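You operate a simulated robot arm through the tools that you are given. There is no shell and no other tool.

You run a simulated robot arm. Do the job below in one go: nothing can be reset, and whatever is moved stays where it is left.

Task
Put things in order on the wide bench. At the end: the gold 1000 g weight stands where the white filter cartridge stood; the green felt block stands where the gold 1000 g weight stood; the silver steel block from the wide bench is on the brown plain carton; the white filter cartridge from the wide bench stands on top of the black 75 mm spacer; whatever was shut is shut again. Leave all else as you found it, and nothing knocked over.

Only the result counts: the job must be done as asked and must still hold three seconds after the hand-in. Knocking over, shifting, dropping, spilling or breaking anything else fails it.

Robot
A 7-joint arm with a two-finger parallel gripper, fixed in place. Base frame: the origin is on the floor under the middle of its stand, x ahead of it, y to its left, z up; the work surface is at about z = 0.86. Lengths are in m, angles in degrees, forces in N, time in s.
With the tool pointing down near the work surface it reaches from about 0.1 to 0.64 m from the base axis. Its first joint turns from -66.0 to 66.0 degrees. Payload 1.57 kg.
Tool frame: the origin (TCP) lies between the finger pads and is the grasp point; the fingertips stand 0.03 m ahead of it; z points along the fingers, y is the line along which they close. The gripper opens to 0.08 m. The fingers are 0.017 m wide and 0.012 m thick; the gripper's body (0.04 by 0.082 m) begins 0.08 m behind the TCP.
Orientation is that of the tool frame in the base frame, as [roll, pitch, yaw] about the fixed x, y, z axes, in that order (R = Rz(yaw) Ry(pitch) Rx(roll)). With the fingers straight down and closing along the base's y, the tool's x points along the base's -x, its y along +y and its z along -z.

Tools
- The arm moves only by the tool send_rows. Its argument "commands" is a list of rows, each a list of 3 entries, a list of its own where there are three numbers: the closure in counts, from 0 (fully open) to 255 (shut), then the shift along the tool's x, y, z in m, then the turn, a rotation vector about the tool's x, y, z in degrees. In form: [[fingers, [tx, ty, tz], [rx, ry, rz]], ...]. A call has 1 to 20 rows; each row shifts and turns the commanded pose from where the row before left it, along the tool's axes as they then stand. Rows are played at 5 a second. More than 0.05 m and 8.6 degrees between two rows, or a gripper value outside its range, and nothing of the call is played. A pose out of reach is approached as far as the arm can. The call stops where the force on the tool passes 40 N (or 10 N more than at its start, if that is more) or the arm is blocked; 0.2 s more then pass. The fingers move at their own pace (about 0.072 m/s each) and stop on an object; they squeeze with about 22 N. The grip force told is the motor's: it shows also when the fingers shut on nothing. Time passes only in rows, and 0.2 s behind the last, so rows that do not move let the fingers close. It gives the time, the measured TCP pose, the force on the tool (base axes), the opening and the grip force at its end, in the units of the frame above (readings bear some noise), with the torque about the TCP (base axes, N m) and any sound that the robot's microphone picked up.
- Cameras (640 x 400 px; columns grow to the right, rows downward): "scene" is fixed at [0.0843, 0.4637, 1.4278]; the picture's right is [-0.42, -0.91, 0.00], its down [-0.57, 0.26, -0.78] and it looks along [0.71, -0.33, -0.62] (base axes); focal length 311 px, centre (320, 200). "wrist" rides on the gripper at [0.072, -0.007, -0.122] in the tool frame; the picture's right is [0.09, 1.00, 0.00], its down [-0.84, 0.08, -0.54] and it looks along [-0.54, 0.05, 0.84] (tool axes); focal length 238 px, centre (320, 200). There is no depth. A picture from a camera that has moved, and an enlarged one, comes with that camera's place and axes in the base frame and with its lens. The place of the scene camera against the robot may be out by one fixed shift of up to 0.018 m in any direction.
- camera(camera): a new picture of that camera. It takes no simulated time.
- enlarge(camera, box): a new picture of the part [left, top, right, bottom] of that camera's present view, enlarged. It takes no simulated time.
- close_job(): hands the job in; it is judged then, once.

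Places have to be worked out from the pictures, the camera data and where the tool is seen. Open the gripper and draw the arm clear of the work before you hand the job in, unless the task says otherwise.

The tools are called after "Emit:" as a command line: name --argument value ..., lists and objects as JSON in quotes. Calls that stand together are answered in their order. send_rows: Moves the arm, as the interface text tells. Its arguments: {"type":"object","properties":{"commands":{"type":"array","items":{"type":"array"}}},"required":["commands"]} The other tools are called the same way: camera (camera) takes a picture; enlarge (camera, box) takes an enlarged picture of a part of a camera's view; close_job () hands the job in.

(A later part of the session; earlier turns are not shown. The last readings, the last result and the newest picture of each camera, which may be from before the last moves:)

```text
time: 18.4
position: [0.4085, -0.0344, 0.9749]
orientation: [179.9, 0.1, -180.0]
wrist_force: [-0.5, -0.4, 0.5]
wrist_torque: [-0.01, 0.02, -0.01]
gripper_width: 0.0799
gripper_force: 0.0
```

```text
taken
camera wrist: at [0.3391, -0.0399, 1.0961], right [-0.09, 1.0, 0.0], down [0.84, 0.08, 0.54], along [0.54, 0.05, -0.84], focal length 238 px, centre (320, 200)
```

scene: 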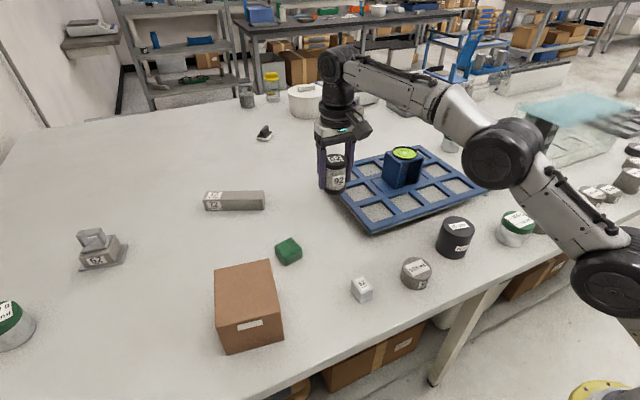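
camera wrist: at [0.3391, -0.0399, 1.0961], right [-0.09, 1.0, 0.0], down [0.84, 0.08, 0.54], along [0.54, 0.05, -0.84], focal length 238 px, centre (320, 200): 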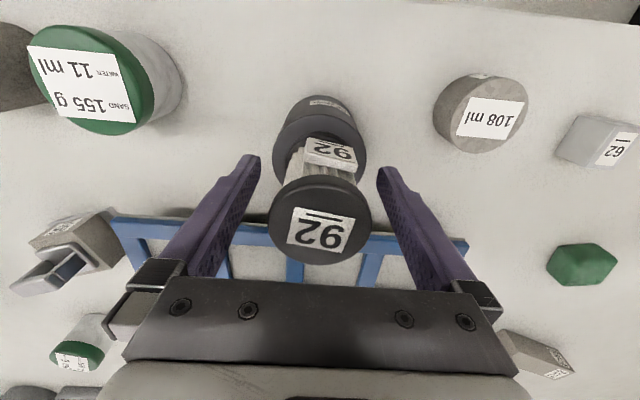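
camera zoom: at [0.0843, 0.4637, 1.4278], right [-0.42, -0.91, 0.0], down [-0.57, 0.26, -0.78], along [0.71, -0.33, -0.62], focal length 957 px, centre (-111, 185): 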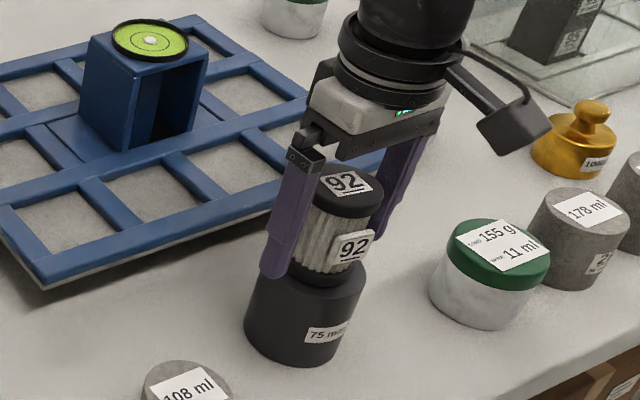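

The cartridge stands free on the spacer and the fingers are clear. I'll rise straight up and then travel to look at the gold weight close-up.

Emit:
send_rows --commands '[[0, [0, 0, -0.02], [0, 0, 0]], [0, [0, 0, -0.04], [0, 0, 0]], [0, [0, 0, -0.04], [0, 0, 0]], [0, [0, 0, -0.03], [0, 0, 0]], [0, [-0.0035, -0.0429, 0.004], [0, 0, 0]], [0, [-0.0035, -0.0429, 0.005], [0, 0, 0]], [0, [-0.0035, -0.0429, 0.005], [0, 0, 0]], [0, [-0.0035, -0.0429, 0.005], [0, 0, 0]], [0, [-0.0035, -0.0429, 0.005], [0, 0, 0]], [0, [-0.0035, -0.0429, 0.005], [0, 0, 0]], [0, [-0.0035, -0.0429, 0.005], [0, 0, 0]], [0, [-0.0035, -0.0429, 0.005], [0, 0, 0]], [0, [-0.0035, -0.0429, 0.005], [0, 0, 0]], [0, [0, 0, 0], [0, 0, 0]], [0, [0, 0, 0], [0, 0, 0]]]'

Emit:
camera --camera "wrist"

Emit:
enlarge --camera "wrist" --box '[260, 80, 380, 160]'

Emit:
camera --camera "scene"

```text
time: 21.6
position: [0.4403, -0.419, 1.0593]
orientation: [-180.0, 0.0, -180.0]
wrist_force: [1.0, -0.1, 0.0]
wrist_torque: [0.02, -0.03, 0.02]
gripper_width: 0.08
gripper_force: 0.0
```

```text
taken
camera wrist: at [0.3707, -0.4255, 1.1815], right [-0.09, 1.0, 0.0], down [0.84, 0.08, 0.54], along [0.54, 0.05, -0.84], focal length 238 px, centre (320, 200)
```

wrist: 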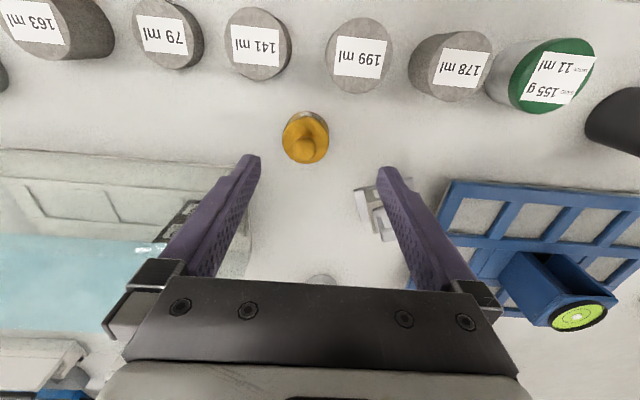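

```text
5.00 times, centred on (320, 120) of wrist
camera zoom: at [0.3707, -0.4255, 1.1815], right [-0.09, 1.0, 0.0], down [0.84, 0.08, 0.54], along [0.54, 0.05, -0.84], focal length 1192 px, centre (320, 600)
```

zoom: 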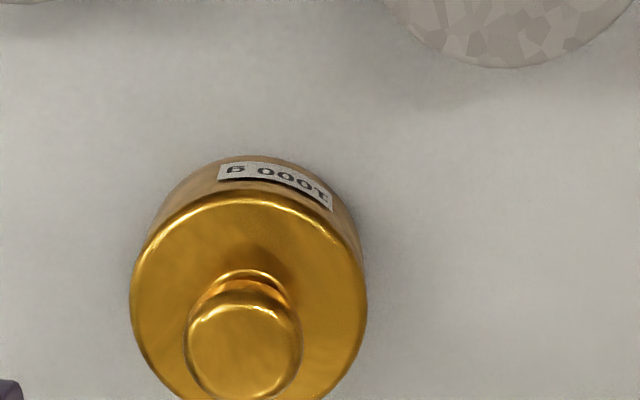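

```text
taken
```

scene: 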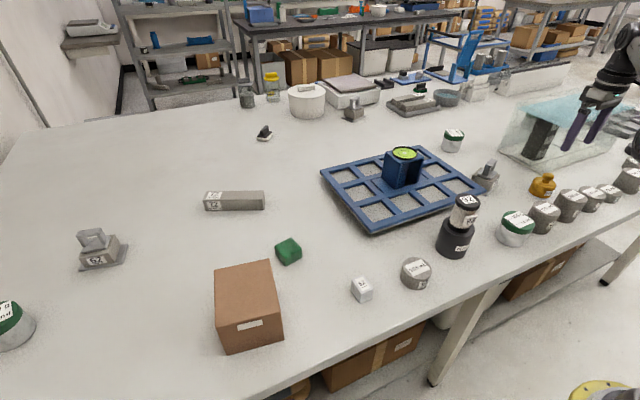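

The weight measures to about (0.4675, -0.4335). I'll go directly above it at z ≈ 1.005 and check that the arm really gets there, since it's close to the reach limit.

Emit:
send_rows --commands '[[0, [-0.0275, -0.0135, 0.026], [0, 0, 0]], [0, [0, 0, 0.03], [0, 0, 0]], [0, [0, 0, 0], [0, 0, 0]], [0, [0, 0, 0], [0, 0, 0]]]'

Emit:
camera --camera "wrist"

Emit:
enlarge --camera "wrist" --box '[240, 80, 400, 180]'

Emit:
enlarge --camera "scene" --box '[480, 70, 640, 210]'

```text
time: 22.6
position: [0.4536, -0.4229, 1.007]
orientation: [-180.0, 0.0, 180.0]
wrist_force: [-0.4, 0.2, -0.1]
wrist_torque: [-0.04, -0.05, -0.01]
gripper_width: 0.08
gripper_force: 0.1
out of reach, approached as far as the arm can: row 1
```

```text
taken
camera wrist: at [0.3821, -0.4289, 1.128], right [-0.09, 1.0, 0.0], down [0.84, 0.08, 0.54], along [0.54, 0.05, -0.84], focal length 238 px, centre (320, 200)
```

wrist: 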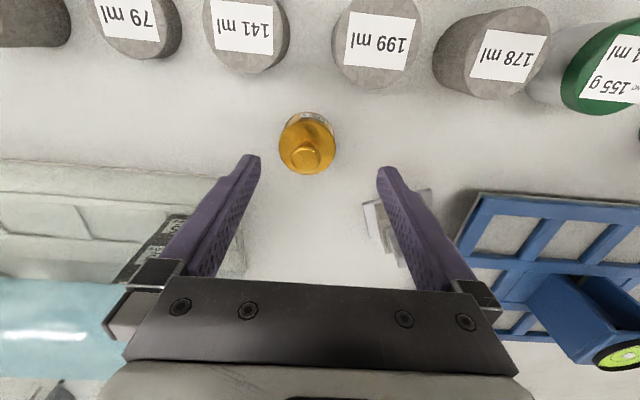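

```text
4.00 times, centred on (320, 130) of wrist
camera zoom: at [0.3821, -0.4289, 1.128], right [-0.09, 1.0, 0.0], down [0.84, 0.08, 0.54], along [0.54, 0.05, -0.84], focal length 953 px, centre (320, 480)
```

zoom: 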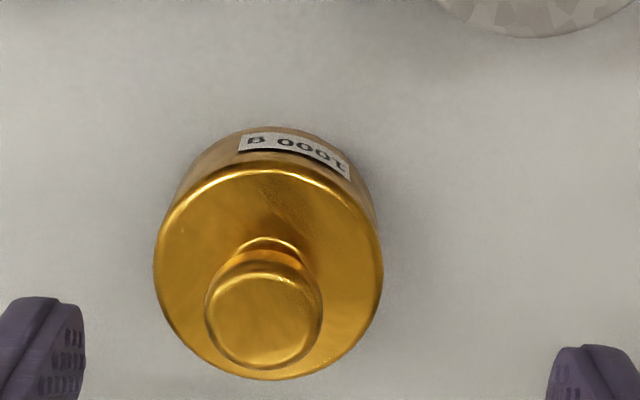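

```text
2.86 times, centred on (560, 140) of scene
camera zoom: at [0.0843, 0.4637, 1.4278], right [-0.42, -0.91, 0.0], down [-0.57, 0.26, -0.78], along [0.71, -0.33, -0.62], focal length 888 px, centre (-366, 371)
```

zoom: 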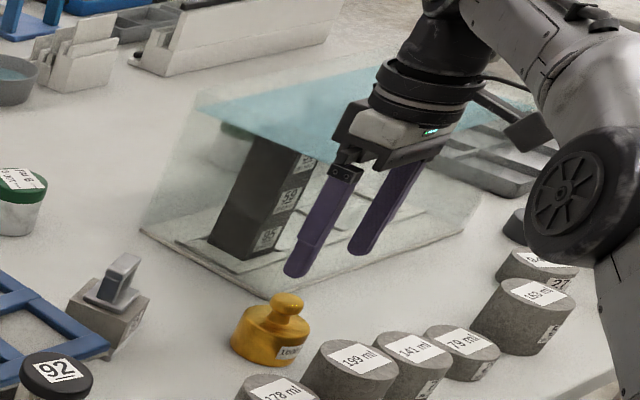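

The arm stopped short at radius 0.62 m at this height, about 18 mm inward of the weight. I'll turn the tool so its closing axis is tangential (yaw -42.8°) and tilt the fingers outward 12° about that axis, which extends the reach. The pads stay parallel to the weight's upright sides.

Emit:
send_rows --commands '[[0, [0, 0, 0], [0, 0, 7.13]], [0, [0, 0, 0], [0, 0, 7.13]], [0, [0, 0, 0], [0, 0, 7.13]], [0, [0, 0, 0], [0, 0, 7.13]], [0, [0, 0, 0], [0, 0, 7.13]], [0, [0, 0, 0], [0, 0, 7.13]], [0, [0, 0, 0], [0, -6, 0]], [0, [0, 0, 0], [0, -6, 0]], [0, [0, 0, 0], [0, 0, 0]], [0, [0, 0, 0], [0, 0, 0]]]'

Emit:
camera --camera "wrist"

Emit:
enlarge --camera "scene" --box '[480, 70, 640, 210]'

```text
time: 24.8
position: [0.4543, -0.4232, 1.0059]
orientation: [-179.9, 11.9, 137.3]
wrist_force: [-0.2, -0.1, -0.9]
wrist_torque: [0.01, 0.0, -0.03]
gripper_width: 0.0803
gripper_force: 0.0
```

```text
taken
camera wrist: at [0.3799, -0.3609, 1.1105], right [0.61, 0.79, -0.02], down [0.57, -0.42, 0.7], along [0.55, -0.44, -0.71], focal length 238 px, centre (320, 200)
```

wrist: 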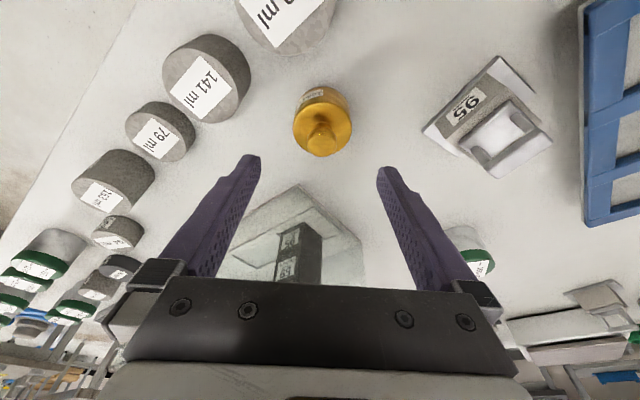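

```text
2.86 times, centred on (560, 140) of scene
camera zoom: at [0.0843, 0.4637, 1.4278], right [-0.42, -0.91, 0.0], down [-0.57, 0.26, -0.78], along [0.71, -0.33, -0.62], focal length 888 px, centre (-366, 371)
```

zoom: 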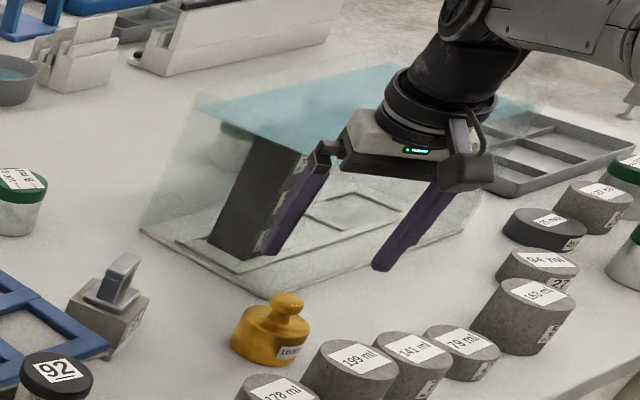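

The new orientation is reached without trouble. I'll enlarge the wrist view to line the tool up on the gold weight.

Emit:
enlarge --camera "wrist" --box '[240, 70, 400, 190]'

```text
3.33 times, centred on (320, 130) of wrist
camera zoom: at [0.3799, -0.3609, 1.1105], right [0.61, 0.79, -0.02], down [0.57, -0.42, 0.7], along [0.55, -0.44, -0.71], focal length 794 px, centre (320, 433)
```

zoom: 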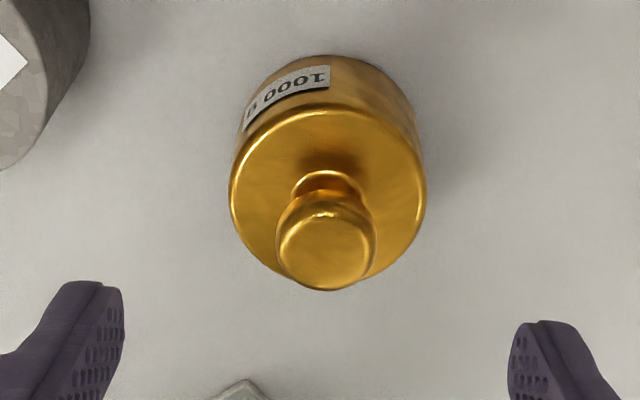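

The weight's axis lies about 18 mm further out and 1–2 mm along +tool-y. I'll shift by that and descend part way to z ≈ 0.95, then check before straddling it.

Emit:
send_rows --commands '[[0, [-0.0178, 0.002, 0.0038], [0, 0, 0]], [0, [0.00624, 0, 0.02934], [0, 0, 0]], [0, [0.00554, 0, 0.02605], [0, 0, 0]], [0, [0, 0, 0], [0, 0, 0]], [0, [0, 0, 0], [0, 0, 0]]]'

Emit:
camera --camera "wrist"

Emit:
enlarge --camera "scene" --box '[500, 110, 620, 220]'

```text
time: 26.0
position: [0.4684, -0.4341, 0.9506]
orientation: [180.0, 12.1, 137.3]
wrist_force: [-0.5, -0.4, 0.8]
wrist_torque: [0.03, -0.01, 0.0]
gripper_width: 0.08
gripper_force: 0.0
```

```text
taken
camera wrist: at [0.3945, -0.373, 1.0549], right [0.61, 0.79, -0.02], down [0.57, -0.42, 0.7], along [0.55, -0.44, -0.71], focal length 238 px, centre (320, 200)
```

wrist: 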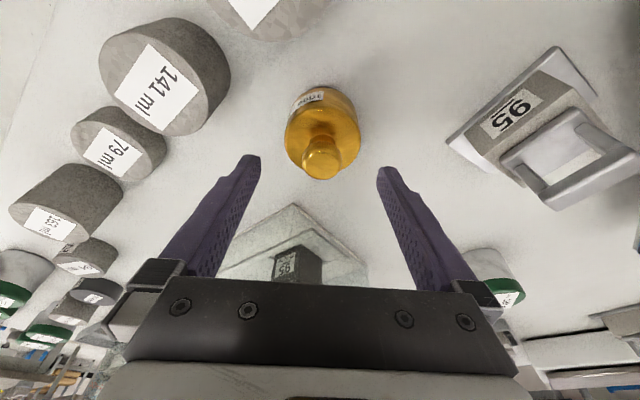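

```text
3.64 times, centred on (560, 165) of scene
camera zoom: at [0.0843, 0.4637, 1.4278], right [-0.42, -0.91, 0.0], down [-0.57, 0.26, -0.78], along [0.71, -0.33, -0.62], focal length 1131 px, centre (-553, 327)
```

zoom: 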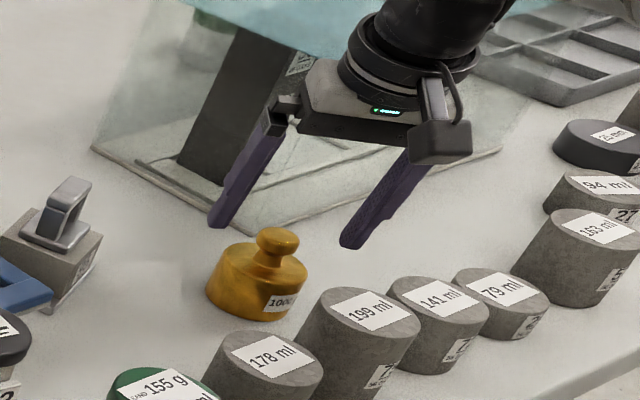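

It looks centred between the fingers. One zoom to confirm before the final descent.

Emit:
enlarge --camera "wrist" --box '[240, 70, 400, 190]'

```text
3.33 times, centred on (320, 130) of wrist
camera zoom: at [0.3945, -0.373, 1.0549], right [0.61, 0.79, -0.02], down [0.57, -0.42, 0.7], along [0.55, -0.44, -0.71], focal length 794 px, centre (320, 433)
```

zoom: 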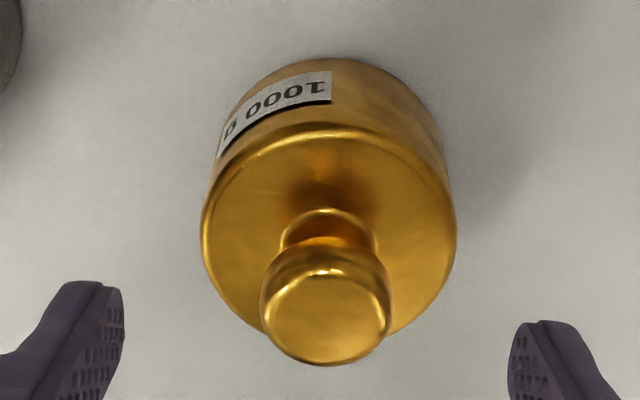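

The weight is centred to within about 1 mm in both directions. Descending the last 50 mm in small steps.

Emit:
send_rows --commands '[[0, [0.00416, 0.0005, 0.01956], [0, 0, 0]], [0, [0.00312, 0, 0.01467], [0, 0, 0]], [0, [0.00208, 0, 0.00978], [0, 0, 0]], [0, [0.00104, 0, 0.00489], [0, 0, 0]], [0, [0, 0, 0], [0, 0, 0]]]'

Emit:
camera --camera "wrist"

Emit:
enlarge --camera "scene" --box '[500, 110, 620, 220]'

```text
time: 27.2
position: [0.469, -0.4333, 0.9005]
orientation: [180.0, 12.0, 137.2]
wrist_force: [0.1, 0.9, 0.7]
wrist_torque: [0.0, 0.02, 0.01]
gripper_width: 0.08
gripper_force: 0.0
```

```text
taken
camera wrist: at [0.3958, -0.3719, 1.0047], right [0.61, 0.79, -0.02], down [0.57, -0.42, 0.7], along [0.55, -0.44, -0.71], focal length 238 px, centre (320, 200)
```

wrist: 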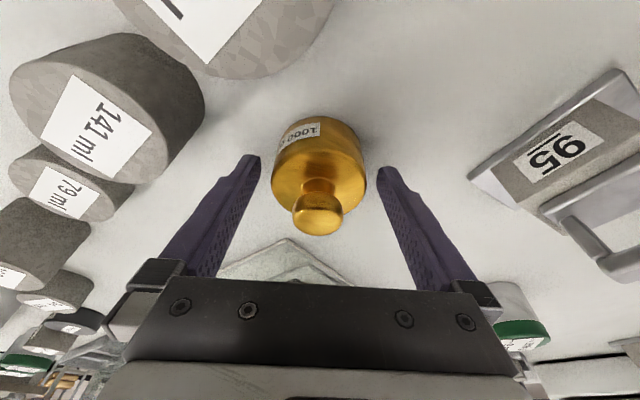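

```text
3.64 times, centred on (560, 165) of scene
camera zoom: at [0.0843, 0.4637, 1.4278], right [-0.42, -0.91, 0.0], down [-0.57, 0.26, -0.78], along [0.71, -0.33, -0.62], focal length 1131 px, centre (-553, 327)
```

zoom: 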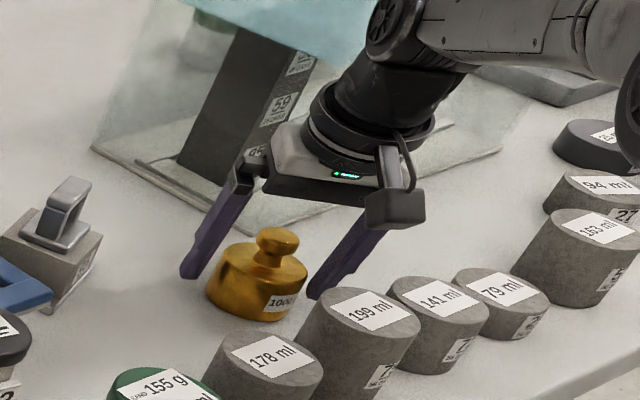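

The fingers flank the weight's body evenly and clear the neighbours. Closing the grip.

Emit:
send_rows --commands '[[255, [0, 0, 0], [0, 0, 0]], [255, [0, 0, 0], [0, 0, 0]], [255, [0, 0, 0], [0, 0, 0]], [255, [0, 0, 0], [0, 0, 0]], [255, [0, 0, 0], [0, 0, 0]]]'

Emit:
camera --camera "wrist"

Emit:
enlarge --camera "scene" --box '[500, 110, 620, 220]'

```text
time: 28.4
position: [0.4693, -0.4333, 0.9012]
orientation: [-180.0, 11.9, 137.3]
wrist_force: [-2.2, -2.0, 0.2]
wrist_torque: [-0.26, 0.04, -0.07]
gripper_width: 0.0579
gripper_force: 22.2
```

```text
taken
camera wrist: at [0.3956, -0.3721, 1.0049], right [0.61, 0.79, -0.02], down [0.57, -0.42, 0.7], along [0.55, -0.44, -0.71], focal length 238 px, centre (320, 200)
```

wrist: 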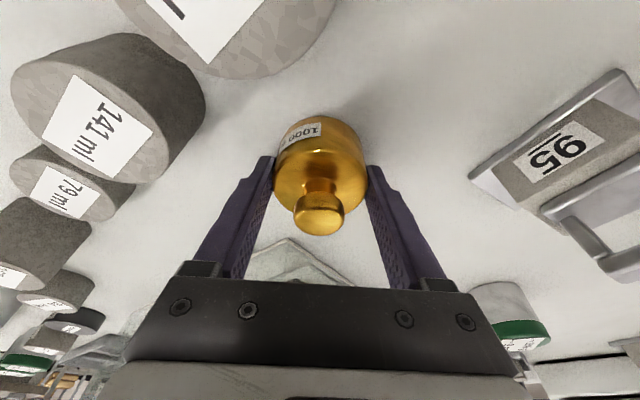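

```text
3.64 times, centred on (560, 165) of scene
camera zoom: at [0.0842, 0.4636, 1.4279], right [-0.42, -0.91, 0.0], down [-0.57, 0.26, -0.78], along [0.71, -0.33, -0.62], focal length 1131 px, centre (-553, 327)
```

zoom: 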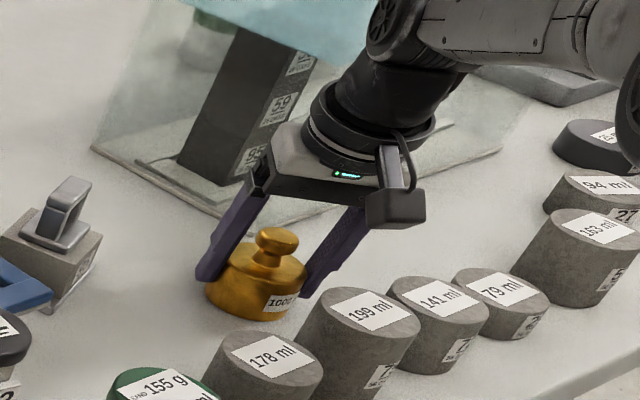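

The weight is gripped at 57.9 mm with 22 N. I'll lift it 15 mm to check the hold, then go on up to z ≈ 1.0.

Emit:
send_rows --commands '[[255, [-0.00104, 0, -0.00489], [0, 0, 0]], [255, [-0.00208, 0, -0.00978], [0, 0, 0]], [255, [0, 0, 0], [0, 0, 0]], [255, [0, 0, 0], [0, 0, 0]]]'

Emit:
enlarge --camera "scene" --box '[500, 110, 620, 220]'

Emit:
camera --camera "wrist"

```text
time: 29.4
position: [0.4688, -0.4333, 0.916]
orientation: [180.0, 11.8, 137.1]
wrist_force: [0.3, 0.2, -10.1]
wrist_torque: [-0.02, 0.04, -0.01]
gripper_width: 0.058
gripper_force: 22.2
```

```text
3.64 times, centred on (560, 165) of scene
camera zoom: at [0.0844, 0.4635, 1.4279], right [-0.42, -0.91, 0.0], down [-0.57, 0.26, -0.78], along [0.71, -0.33, -0.62], focal length 1131 px, centre (-553, 327)
```

zoom: 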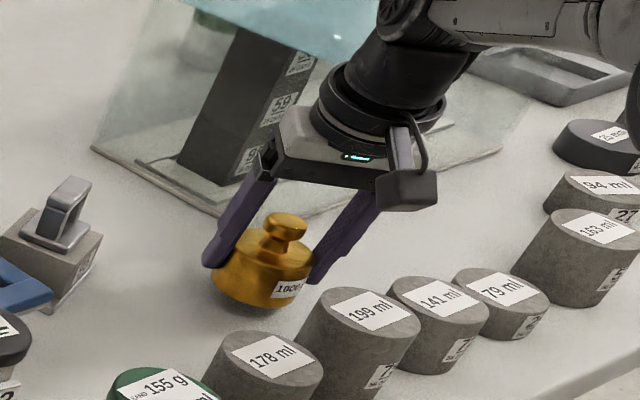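

```text
taken
camera wrist: at [0.3957, -0.3715, 1.0189], right [0.61, 0.79, -0.02], down [0.57, -0.42, 0.7], along [0.55, -0.44, -0.71], focal length 238 px, centre (320, 200)
```

wrist: 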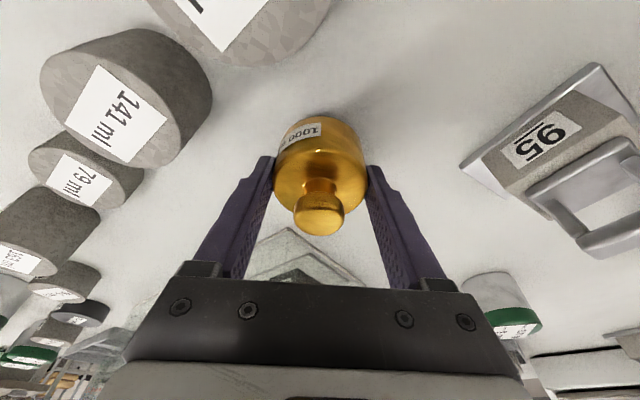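

The weight is off the bench and held firmly, with 10 N carried and almost no torque. I'll lift further, then draw inward to radius ≈ 0.568 and z ≈ 1.10.

Emit:
send_rows --commands '[[255, [-0.0059, 0, -0.0277], [0, 0, 0]], [255, [-0.0059, 0, -0.0277], [0, 0, 0]], [255, [-0.0059, 0, -0.0277], [0, 0, 0]], [255, [0.0119, 0, -0.0281], [0, 0, 0]], [255, [0.0119, 0, -0.0281], [0, 0, 0]], [255, [0.0119, 0, -0.0281], [0, 0, 0]], [255, [0.0119, 0, -0.0281], [0, 0, 0]], [255, [0, 0, 0], [0, 0, 0]], [255, [0, 0, 0], [0, 0, 0]]]'

Emit:
camera --camera "wrist"

Emit:
camera --camera "scene"

```text
time: 31.4
position: [0.4188, -0.3836, 1.0999]
orientation: [179.9, 11.9, 137.3]
wrist_force: [-0.5, -0.2, -9.6]
wrist_torque: [0.0, 0.02, 0.01]
gripper_width: 0.0581
gripper_force: 22.6
```

```text
taken
camera wrist: at [0.3444, -0.3233, 1.2036], right [0.61, 0.79, -0.02], down [0.57, -0.42, 0.7], along [0.55, -0.44, -0.71], focal length 238 px, centre (320, 200)
```

wrist: 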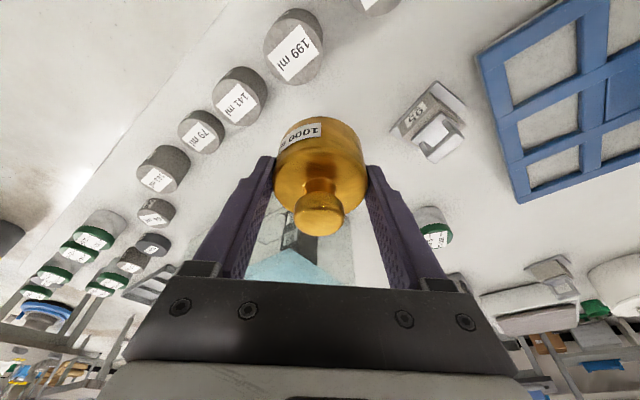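

```text
taken
```

scene: 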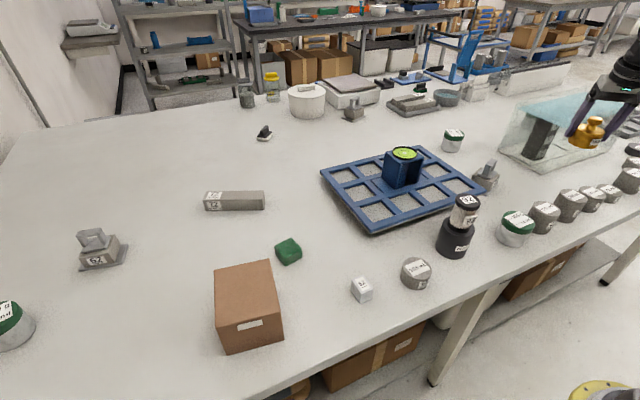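

Holding steady at about (0.418, -0.385, 1.10). Now I'll swing around the base axis by 62.6°, turning the tool with it, to the azimuth of the cartridge's old spot.

Emit:
send_rows --commands '[[255, [0.00083, 0.03103, -0.00018], [-0.6506, 0, -3.0606]], [255, [0.00083, 0.03103, -0.00018], [-0.6506, 0, -3.0606]], [255, [0.00083, 0.03103, -0.00018], [-0.6506, 0, -3.0606]], [255, [0.00083, 0.03103, -0.00018], [-0.6506, 0, -3.0606]], [255, [0.00083, 0.03103, -0.00018], [-0.6506, 0, -3.0606]], [255, [0.00083, 0.03103, -0.00018], [-0.6506, 0, -3.0606]], [255, [0.00083, 0.03103, -0.00018], [-0.6506, 0, -3.0606]], [255, [0.00083, 0.03103, -0.00018], [-0.6506, 0, -3.0606]], [255, [0.00083, 0.03103, -0.00018], [-0.6506, 0, -3.0606]], [255, [0.00083, 0.03103, -0.00018], [-0.6506, 0, -3.0606]], [255, [0.00083, 0.03103, -0.00018], [-0.6506, 0, -3.0606]], [255, [0.00083, 0.03103, -0.00018], [-0.6506, 0, -3.0606]], [255, [0.00083, 0.03103, -0.00018], [-0.6506, 0, -3.0606]], [255, [0.00083, 0.03103, -0.00018], [-0.6506, 0, -3.0606]], [255, [0.00083, 0.03103, -0.00018], [-0.6506, 0, -3.0606]], [255, [0.00083, 0.03103, -0.00018], [-0.6506, 0, -3.0606]], [255, [0.00083, 0.03103, -0.00018], [-0.6506, 0, -3.0606]], [255, [0.00083, 0.03103, -0.00018], [-0.6506, 0, -3.0606]], [255, [0.00083, 0.03103, -0.00018], [-0.6506, 0, -3.0606]], [255, [0.00083, 0.03103, -0.00018], [-0.6506, 0, -3.0606]]]'

Emit:
camera --camera "wrist"

Emit:
camera --camera "scene"

```text
time: 35.6
position: [0.5341, 0.1936, 1.1009]
orientation: [-179.9, 12.0, -160.3]
wrist_force: [-0.3, 0.3, -10.4]
wrist_torque: [-0.05, 0.01, -0.05]
gripper_width: 0.0579
gripper_force: 21.4
```

```text
taken
camera wrist: at [0.4476, 0.1565, 1.2048], right [-0.42, 0.91, -0.02], down [0.64, 0.31, 0.7], along [0.64, 0.29, -0.71], focal length 238 px, centre (320, 200)
```

wrist: 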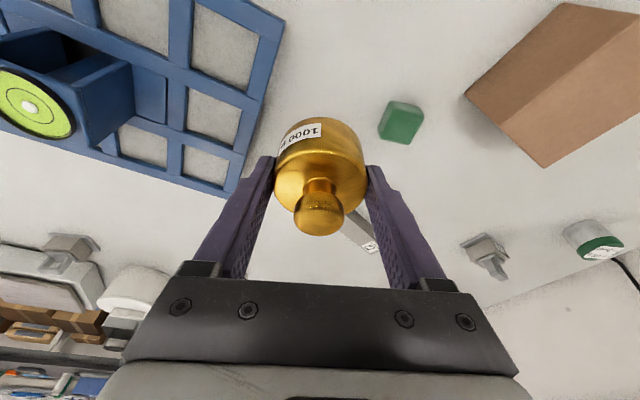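

```text
taken
```

scene: 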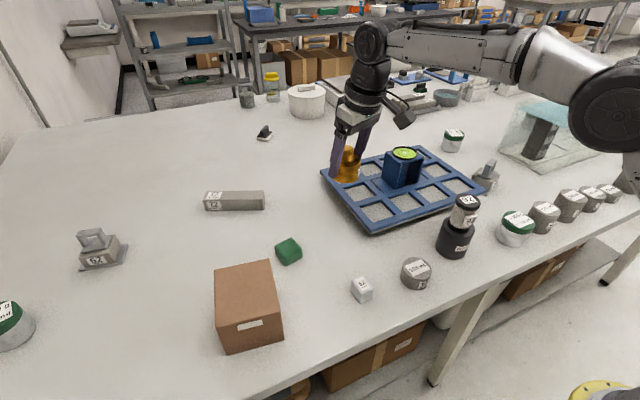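

I'm at (0.5345, 0.193, 1.10) with the weight steady, and the target is about (0.569, 0.205). I'll lower 90 mm, then go outward 36 mm while lowering another 30 mm, and check.

Emit:
send_rows --commands '[[255, [0.00624, 0, 0.02934], [0, 0, 0]], [255, [0.00624, 0, 0.02934], [0, 0, 0]], [255, [0.00624, 0, 0.02934], [0, 0, 0]], [255, [-0.0145, 0, 0.0184], [0, 0, 0]], [255, [-0.0145, 0, 0.0184], [0, 0, 0]], [255, [0, 0, 0], [0, 0, 0]], [255, [0, 0, 0], [0, 0, 0]]]'

Emit:
camera --camera "wrist"

Emit:
enlarge --camera "scene" --box '[260, 140, 420, 260]'

```text
time: 37.2
position: [0.5681, 0.2047, 0.9806]
orientation: [179.9, 12.0, -160.1]
wrist_force: [-0.2, 0.6, -9.2]
wrist_torque: [-0.01, 0.05, -0.06]
gripper_width: 0.0576
gripper_force: 21.8
```

```text
taken
camera wrist: at [0.4817, 0.1679, 1.0847], right [-0.42, 0.91, -0.02], down [0.64, 0.31, 0.7], along [0.64, 0.28, -0.71], focal length 238 px, centre (320, 200)
```

wrist: 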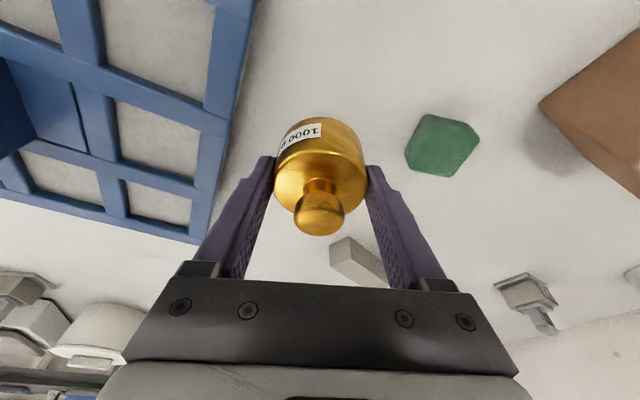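

```text
3.33 times, centred on (340, 200) of scene
camera zoom: at [0.0844, 0.4637, 1.4278], right [-0.42, -0.91, 0.0], down [-0.57, 0.26, -0.78], along [0.71, -0.33, -0.62], focal length 1036 px, centre (253, 200)
```

zoom: 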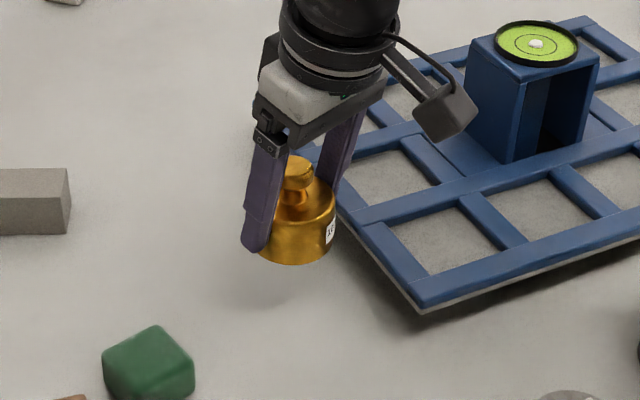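

The weight hangs over the target spot with clearance to the rack and the felt block. Lowering 78 mm, then feeling for contact.

Emit:
send_rows --commands '[[255, [0.00624, 0, 0.02934], [0, 0, 0]], [255, [0.00624, 0, 0.02934], [0, 0, 0]], [255, [0.00312, 0, 0.01467], [0, 0, 0]], [255, [0.00062, 0, 0.00293], [0, 0, 0]], [255, [0, 0, 0], [0, 0, 0]]]'

```text
time: 38.4
position: [0.5688, 0.2059, 0.9019]
orientation: [-180.0, 12.0, -160.3]
wrist_force: [-0.3, 1.2, -9.4]
wrist_torque: [0.0, -0.01, -0.02]
gripper_width: 0.0579
gripper_force: 21.5
```

Still hanging at full weight, with z ≈ 0.902. Continuing in 1 mm steps.

Emit:
send_rows --commands '[[255, [0.00021, 0, 0.00098], [0, 0, 0]], [255, [0.00021, 0, 0.00098], [0, 0, 0]], [255, [0, 0, 0], [0, 0, 0]]]'

Emit:
enlarge --camera "scene" --box '[280, 150, 400, 250]'

```text
time: 39.2
position: [0.5692, 0.205, 0.9006]
orientation: [180.0, 12.0, -160.2]
wrist_force: [-0.1, 0.2, -7.9]
wrist_torque: [-0.06, 0.08, -0.03]
gripper_width: 0.058
gripper_force: 22.1
```

```text
4.00 times, centred on (340, 200) of scene
camera zoom: at [0.0844, 0.4637, 1.4278], right [-0.42, -0.91, 0.0], down [-0.57, 0.26, -0.78], along [0.71, -0.33, -0.62], focal length 1244 px, centre (240, 200)
```

zoom: 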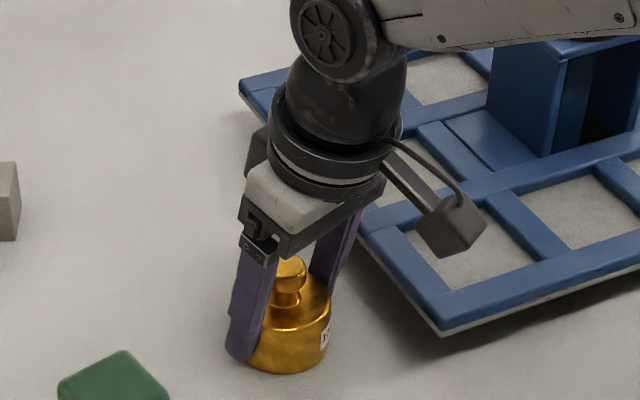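

The load is starting to transfer (-7.9 N), so I'll lower one more millimetre in half steps.

Emit:
send_rows --commands '[[255, [0.0001, 0, 0.00049], [0, 0, 0]], [255, [0.0001, 0, 0.00049], [0, 0, 0]], [255, [0, 0, 0], [0, 0, 0]]]'

```text
time: 40.0
position: [0.5682, 0.2059, 0.9015]
orientation: [-180.0, 12.1, -160.1]
wrist_force: [-3.1, 1.3, -2.6]
wrist_torque: [-0.11, 0.35, -0.07]
gripper_width: 0.0578
gripper_force: 22.6
```

Most of the weight now rests on the bench. Opening the fingers gradually.

Emit:
send_rows --commands '[[200, [0, 0, 0], [0, 0, 0]], [120, [0, 0, 0], [0, 0, 0]], [60, [0, 0, 0], [0, 0, 0]], [0, [0, 0, 0], [0, 0, 0]], [0, [0, 0, 0], [0, 0, 0]], [0, [0, 0, 0], [0, 0, 0]]]'

Emit:
camera --camera "wrist"

Emit:
enlarge --camera "scene" --box '[280, 150, 400, 250]'

```text
time: 41.4
position: [0.5688, 0.2057, 0.9012]
orientation: [-179.9, 12.0, -160.2]
wrist_force: [0.3, 0.2, -0.2]
wrist_torque: [0.01, -0.03, 0.01]
gripper_width: 0.08
gripper_force: 0.1
```

```text
taken
camera wrist: at [0.4824, 0.1675, 1.0042], right [-0.42, 0.91, -0.02], down [0.64, 0.31, 0.7], along [0.64, 0.29, -0.71], focal length 238 px, centre (320, 200)
```

wrist: 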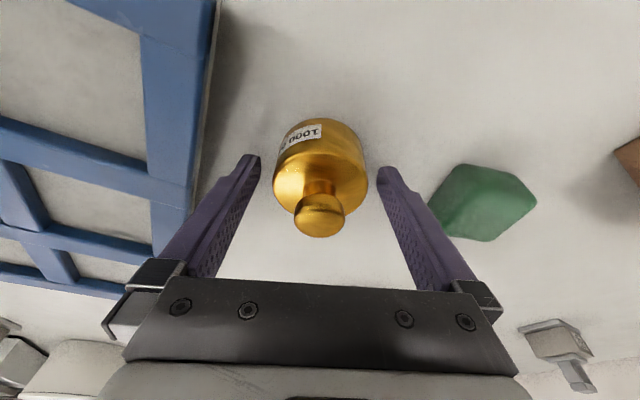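

```text
4.00 times, centred on (340, 200) of scene
camera zoom: at [0.0843, 0.4637, 1.4278], right [-0.42, -0.91, 0.0], down [-0.57, 0.26, -0.78], along [0.71, -0.33, -0.62], focal length 1244 px, centre (240, 200)
```

zoom: 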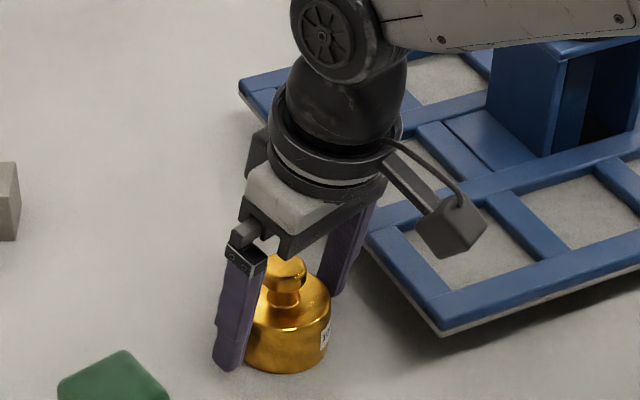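

The gold weight stands upright on the cartridge's old spot and the fingers are clear. I'll retreat straight up, then swing toward the felt block for a close look.

Emit:
send_rows --commands '[[0, [-0.00312, 0, -0.01467], [0, 0, 0]], [0, [-0.00624, 0, -0.02934], [0, 0, 0]], [0, [-0.00624, 0, -0.02934], [0, 0, 0]], [0, [-0.00624, 0, -0.02934], [0, 0, 0]], [0, [-0.00624, 0, -0.02934], [0, 0, 0]], [0, [0.0196, 0, -0.0042], [0, 0, 0]], [0, [0.0196, 0, -0.0042], [0, 0, 0]], [0, [0.00083, 0.0309, -0.00018], [-0.6506, 0, -3.0606]], [0, [0.00083, 0.0309, -0.00018], [-0.6506, 0, -3.0606]], [0, [0.00083, 0.0309, -0.00018], [-0.6506, 0, -3.0606]], [0, [0, 0, 0], [0, 0, 0]], [0, [0, 0, 0], [0, 0, 0]]]'

Emit:
camera --camera "wrist"

Emit:
enlarge --camera "wrist" --box '[240, 60, 400, 180]'

Emit:
camera --camera "scene"

Emit:
enlarge --camera "scene" --box '[260, 180, 380, 280]'

```text
time: 44.0
position: [0.4925, 0.2785, 1.0359]
orientation: [-180.0, 12.0, -150.8]
wrist_force: [-0.3, -0.8, 0.0]
wrist_torque: [0.02, -0.01, -0.02]
gripper_width: 0.0801
gripper_force: 0.1
```

```text
taken
camera wrist: at [0.4138, 0.2261, 1.139], right [-0.56, 0.83, -0.02], down [0.58, 0.41, 0.7], along [0.59, 0.39, -0.71], focal length 238 px, centre (320, 200)
```

wrist: 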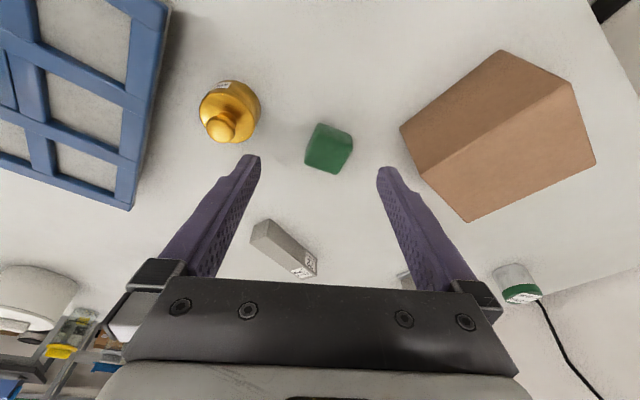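

```text
3.33 times, centred on (320, 120) of wrist
camera zoom: at [0.4138, 0.2261, 1.139], right [-0.56, 0.83, -0.02], down [0.58, 0.41, 0.7], along [0.59, 0.39, -0.71], focal length 794 px, centre (320, 467)
```

zoom: 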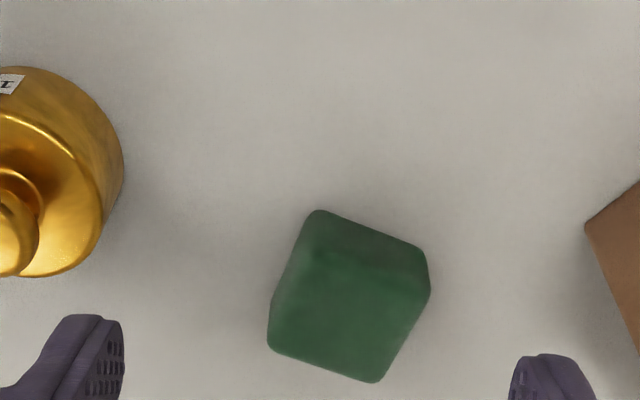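

```text
taken
```

scene: 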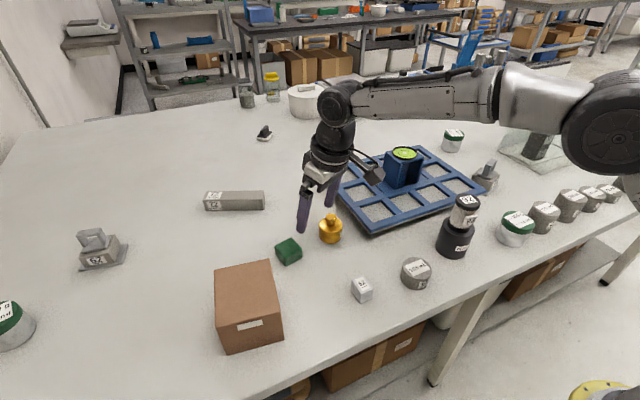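

```text
4.00 times, centred on (320, 230) of scene
camera zoom: at [0.0842, 0.4637, 1.4278], right [-0.42, -0.91, 0.0], down [-0.57, 0.26, -0.78], along [0.71, -0.33, -0.62], focal length 1244 px, centre (320, 80)
```

zoom: 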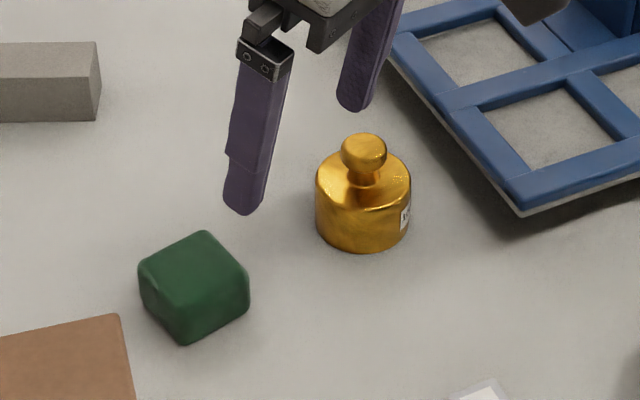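

The gold weight's base shows at about the same pixel where the cartridge's base was, so that placement is good. I'll zoom in on the felt block to get its yaw and position.

Emit:
enlarge --camera "wrist" --box '[295, 115, 365, 180]'

Emit:
enlarge --camera "scene" --box '[265, 230, 315, 270]'

```text
6.15 times, centred on (330, 148) of wrist
camera zoom: at [0.4138, 0.2261, 1.139], right [-0.56, 0.83, -0.02], down [0.58, 0.41, 0.7], along [0.59, 0.39, -0.71], focal length 1467 px, centre (258, 523)
```

zoom: 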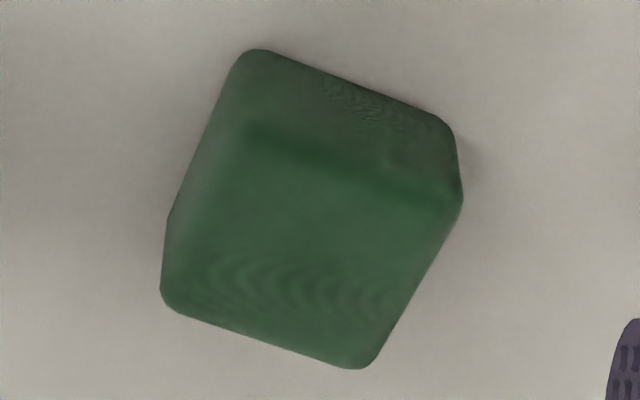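

```text
10.00 times, centred on (290, 250) of scene
camera zoom: at [0.0842, 0.4637, 1.4278], right [-0.42, -0.91, 0.0], down [-0.57, 0.26, -0.78], along [0.71, -0.33, -0.62], focal length 3110 px, centre (620, -300)
```

zoom: 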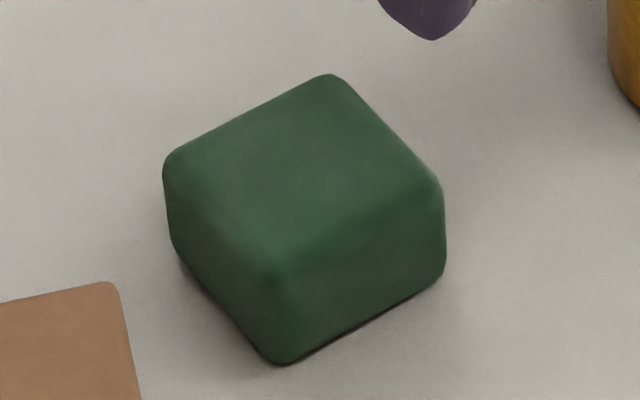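

The felt block measures about 46 mm square by 32 mm high, centred near (0.550, 0.3265), and turned about 15° from the tool. I'll turn the tool by -15° to face its sides and move above it.

Emit:
send_rows --commands '[[0, [0, 0, 0], [1.56, 0, 7.335]], [0, [0, 0, 0], [1.56, 0, 7.335]], [0, [-0.0186, 0.0108, 0.0196], [0, 0, 0]], [0, [-0.0186, 0.0108, 0.0196], [0, 0, 0]], [0, [-0.0186, 0.0108, 0.0196], [0, 0, 0]], [0, [0, 0, 0], [0, 0, 0]], [0, [0, 0, 0], [0, 0, 0]]]'

Emit:
camera --camera "wrist"

Emit:
enlarge --camera "wrist" --box '[240, 80, 400, 200]'

Emit:
enlarge --camera "scene" --box '[220, 160, 380, 280]'

```text
time: 45.6
position: [0.5504, 0.3238, 0.9913]
orientation: [-180.0, 12.0, -165.8]
wrist_force: [0.5, 0.0, 0.5]
wrist_torque: [0.0, -0.02, 0.0]
gripper_width: 0.0799
gripper_force: 0.1
```

```text
taken
camera wrist: at [0.4607, 0.2951, 1.0948], right [-0.33, 0.94, -0.02], down [0.67, 0.25, 0.7], along [0.67, 0.22, -0.71], focal length 238 px, centre (320, 200)
```

wrist: 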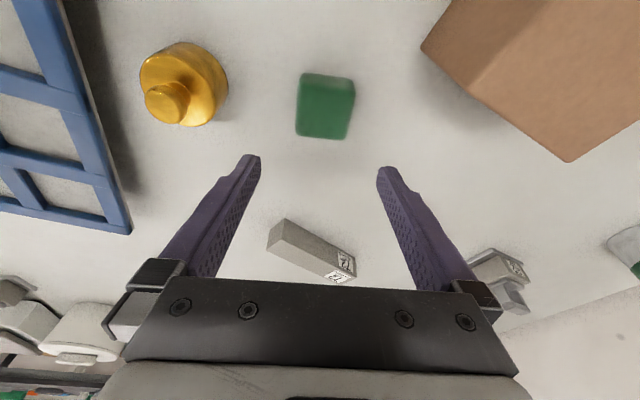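

```text
3.33 times, centred on (320, 140) of wrist
camera zoom: at [0.4607, 0.2951, 1.0948], right [-0.33, 0.94, -0.02], down [0.67, 0.25, 0.7], along [0.67, 0.22, -0.71], focal length 794 px, centre (320, 400)
```

zoom: 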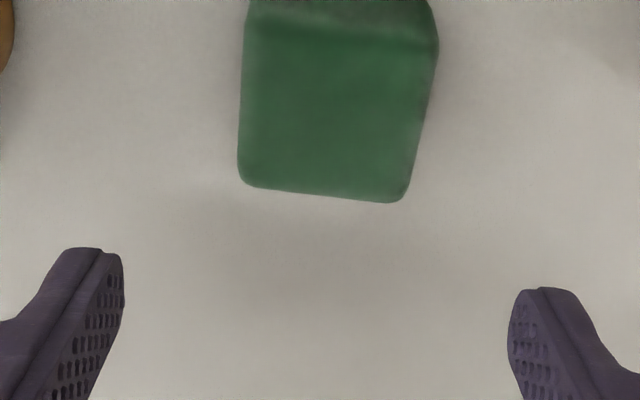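

```text
3.33 times, centred on (300, 220) of scene
camera zoom: at [0.0843, 0.4637, 1.4278], right [-0.42, -0.91, 0.0], down [-0.57, 0.26, -0.78], along [0.71, -0.33, -0.62], focal length 1036 px, centre (387, 133)
```

zoom: 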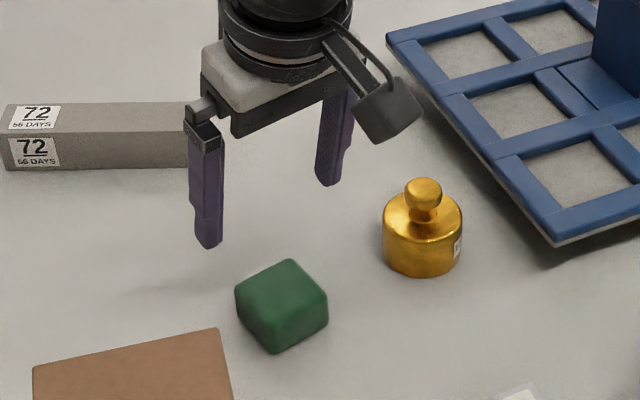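

The block now sits squarely under the tool, within about 1–2 mm and 2° of yaw. I'll trim that and descend to z ≈ 0.897.

Emit:
send_rows --commands '[[0, [0.00624, 0.0015, 0.02934], [0.416, 0, 1.956]], [0, [0.00624, 0, 0.02934], [0, 0, 0]], [0, [0.00416, 0, 0.01956], [0, 0, 0]], [0, [0.00208, 0, 0.00978], [0, 0, 0]], [0, [0.00073, 0, 0.0034], [0, 0, 0]], [0, [0, 0, 0], [0, 0, 0]]]'

Emit:
camera --camera "wrist"

Emit:
enlarge --camera "scene" --box '[240, 190, 360, 280]'

```text
time: 47.0
position: [0.5476, 0.3252, 0.8949]
orientation: [-179.9, 12.0, -167.7]
wrist_force: [0.0, 0.1, -0.3]
wrist_torque: [0.01, 0.01, 0.03]
gripper_width: 0.0802
gripper_force: 0.1
```

```text
taken
camera wrist: at [0.458, 0.2985, 0.9997], right [-0.3, 0.95, -0.02], down [0.67, 0.22, 0.7], along [0.68, 0.2, -0.71], focal length 238 px, centre (320, 200)
```

wrist: 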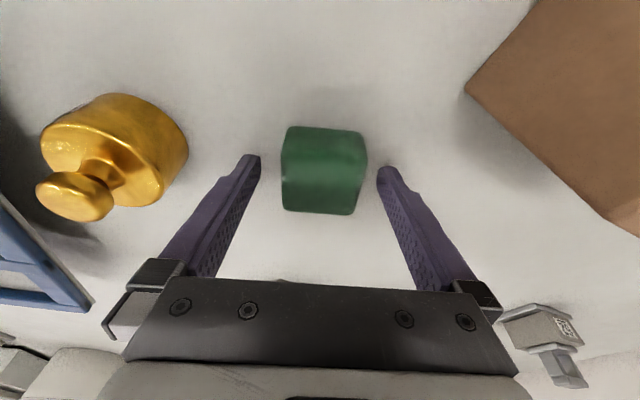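

```text
4.44 times, centred on (300, 235) of scene
camera zoom: at [0.0843, 0.4637, 1.4278], right [-0.42, -0.91, 0.0], down [-0.57, 0.26, -0.78], along [0.71, -0.33, -0.62], focal length 1382 px, centre (409, 44)
```

zoom: 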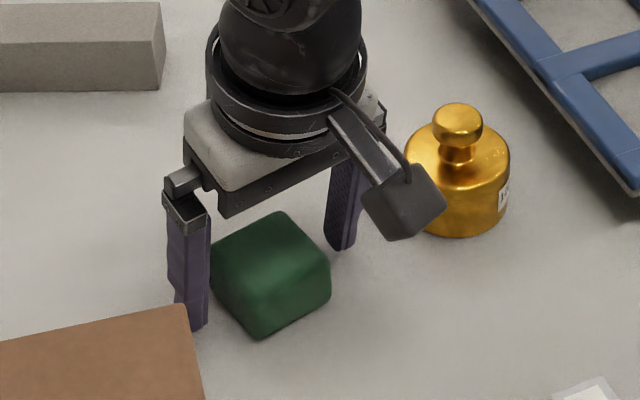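

The felt block is between the fingers, about 3 mm toward the +y finger. I'll shift 2.5 mm to centre on it and close.

Emit:
send_rows --commands '[[0, [0, 0.0025, 0], [0, 0, 0]], [255, [0, 0, 0], [0, 0, 0]], [255, [0, 0, 0], [0, 0, 0]], [255, [0, 0, 0], [0, 0, 0]], [255, [0, 0, 0], [0, 0, 0]], [255, [0, 0, 0], [0, 0, 0]], [255, [0, 0, 0], [0, 0, 0]]]'

Emit:
camera --camera "wrist"

```text
time: 48.6
position: [0.549, 0.3265, 0.8956]
orientation: [180.0, 12.0, -167.8]
wrist_force: [-0.4, -0.3, 0.0]
wrist_torque: [-0.01, -0.01, 0.01]
gripper_width: 0.049
gripper_force: 22.1
```

```text
taken
camera wrist: at [0.4575, 0.3011, 0.9998], right [-0.3, 0.95, -0.02], down [0.67, 0.22, 0.7], along [0.68, 0.2, -0.71], focal length 238 px, centre (320, 200)
```

wrist: 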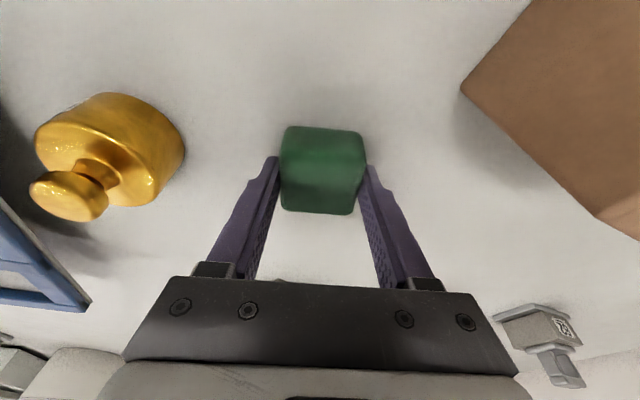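

The felt block is held at 49 mm. I'll lift it, draw inward and up, then turn the tool back to radial.

Emit:
send_rows --commands '[[255, [-0.0021, 0, -0.0098], [0, 0, 0]], [255, [-0.0052, 0, -0.02445], [0, 0, 0]], [255, [-0.0052, 0, -0.02445], [0, 0, 0]], [255, [-0.0052, 0, -0.02445], [0, 0, 0]], [255, [0.0119, 0, -0.0281], [0, 0, 0]], [255, [0.0119, 0, -0.0281], [0, 0, 0]], [255, [0.0119, 0, -0.0281], [0, 0, 0]], [255, [0.0119, 0, -0.0281], [0, 0, 0]], [255, [0, 0, 0], [-1.435, 0, -6.75]], [255, [0, 0, 0], [-1.435, 0, -6.75]], [255, [0, 0, 0], [-1.435, 0, -6.75]], [255, [0, 0, 0], [0, 0, 0]], [255, [0, 0, 0], [0, 0, 0]]]'

Emit:
camera --camera "scene"

Emit:
camera --camera "wrist"

```text
time: 51.4
position: [0.4804, 0.3122, 1.0811]
orientation: [179.9, 12.1, -147.1]
wrist_force: [0.1, 0.1, -1.3]
wrist_torque: [0.04, 0.0, -0.02]
gripper_width: 0.0488
gripper_force: 22.2
```

```text
taken
```

scene: 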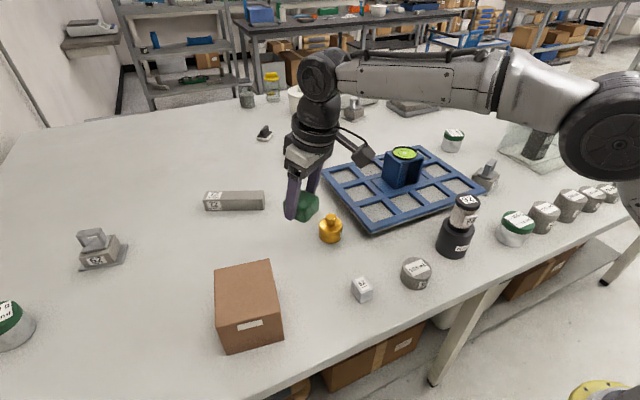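

```text
taken
camera wrist: at [0.4048, 0.2562, 1.1853], right [-0.62, 0.79, -0.02], down [0.55, 0.45, 0.7], along [0.56, 0.42, -0.71], focal length 238 px, centre (320, 200)
```

wrist: 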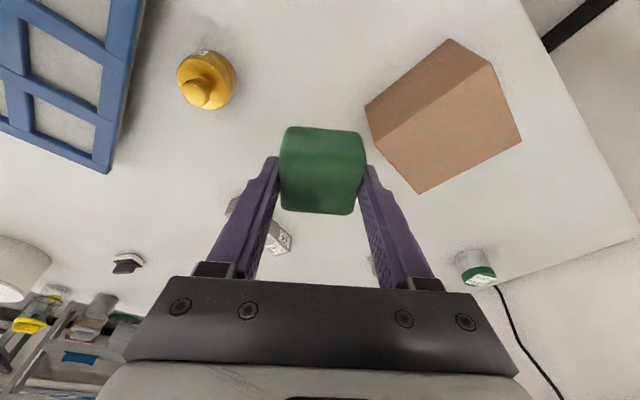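

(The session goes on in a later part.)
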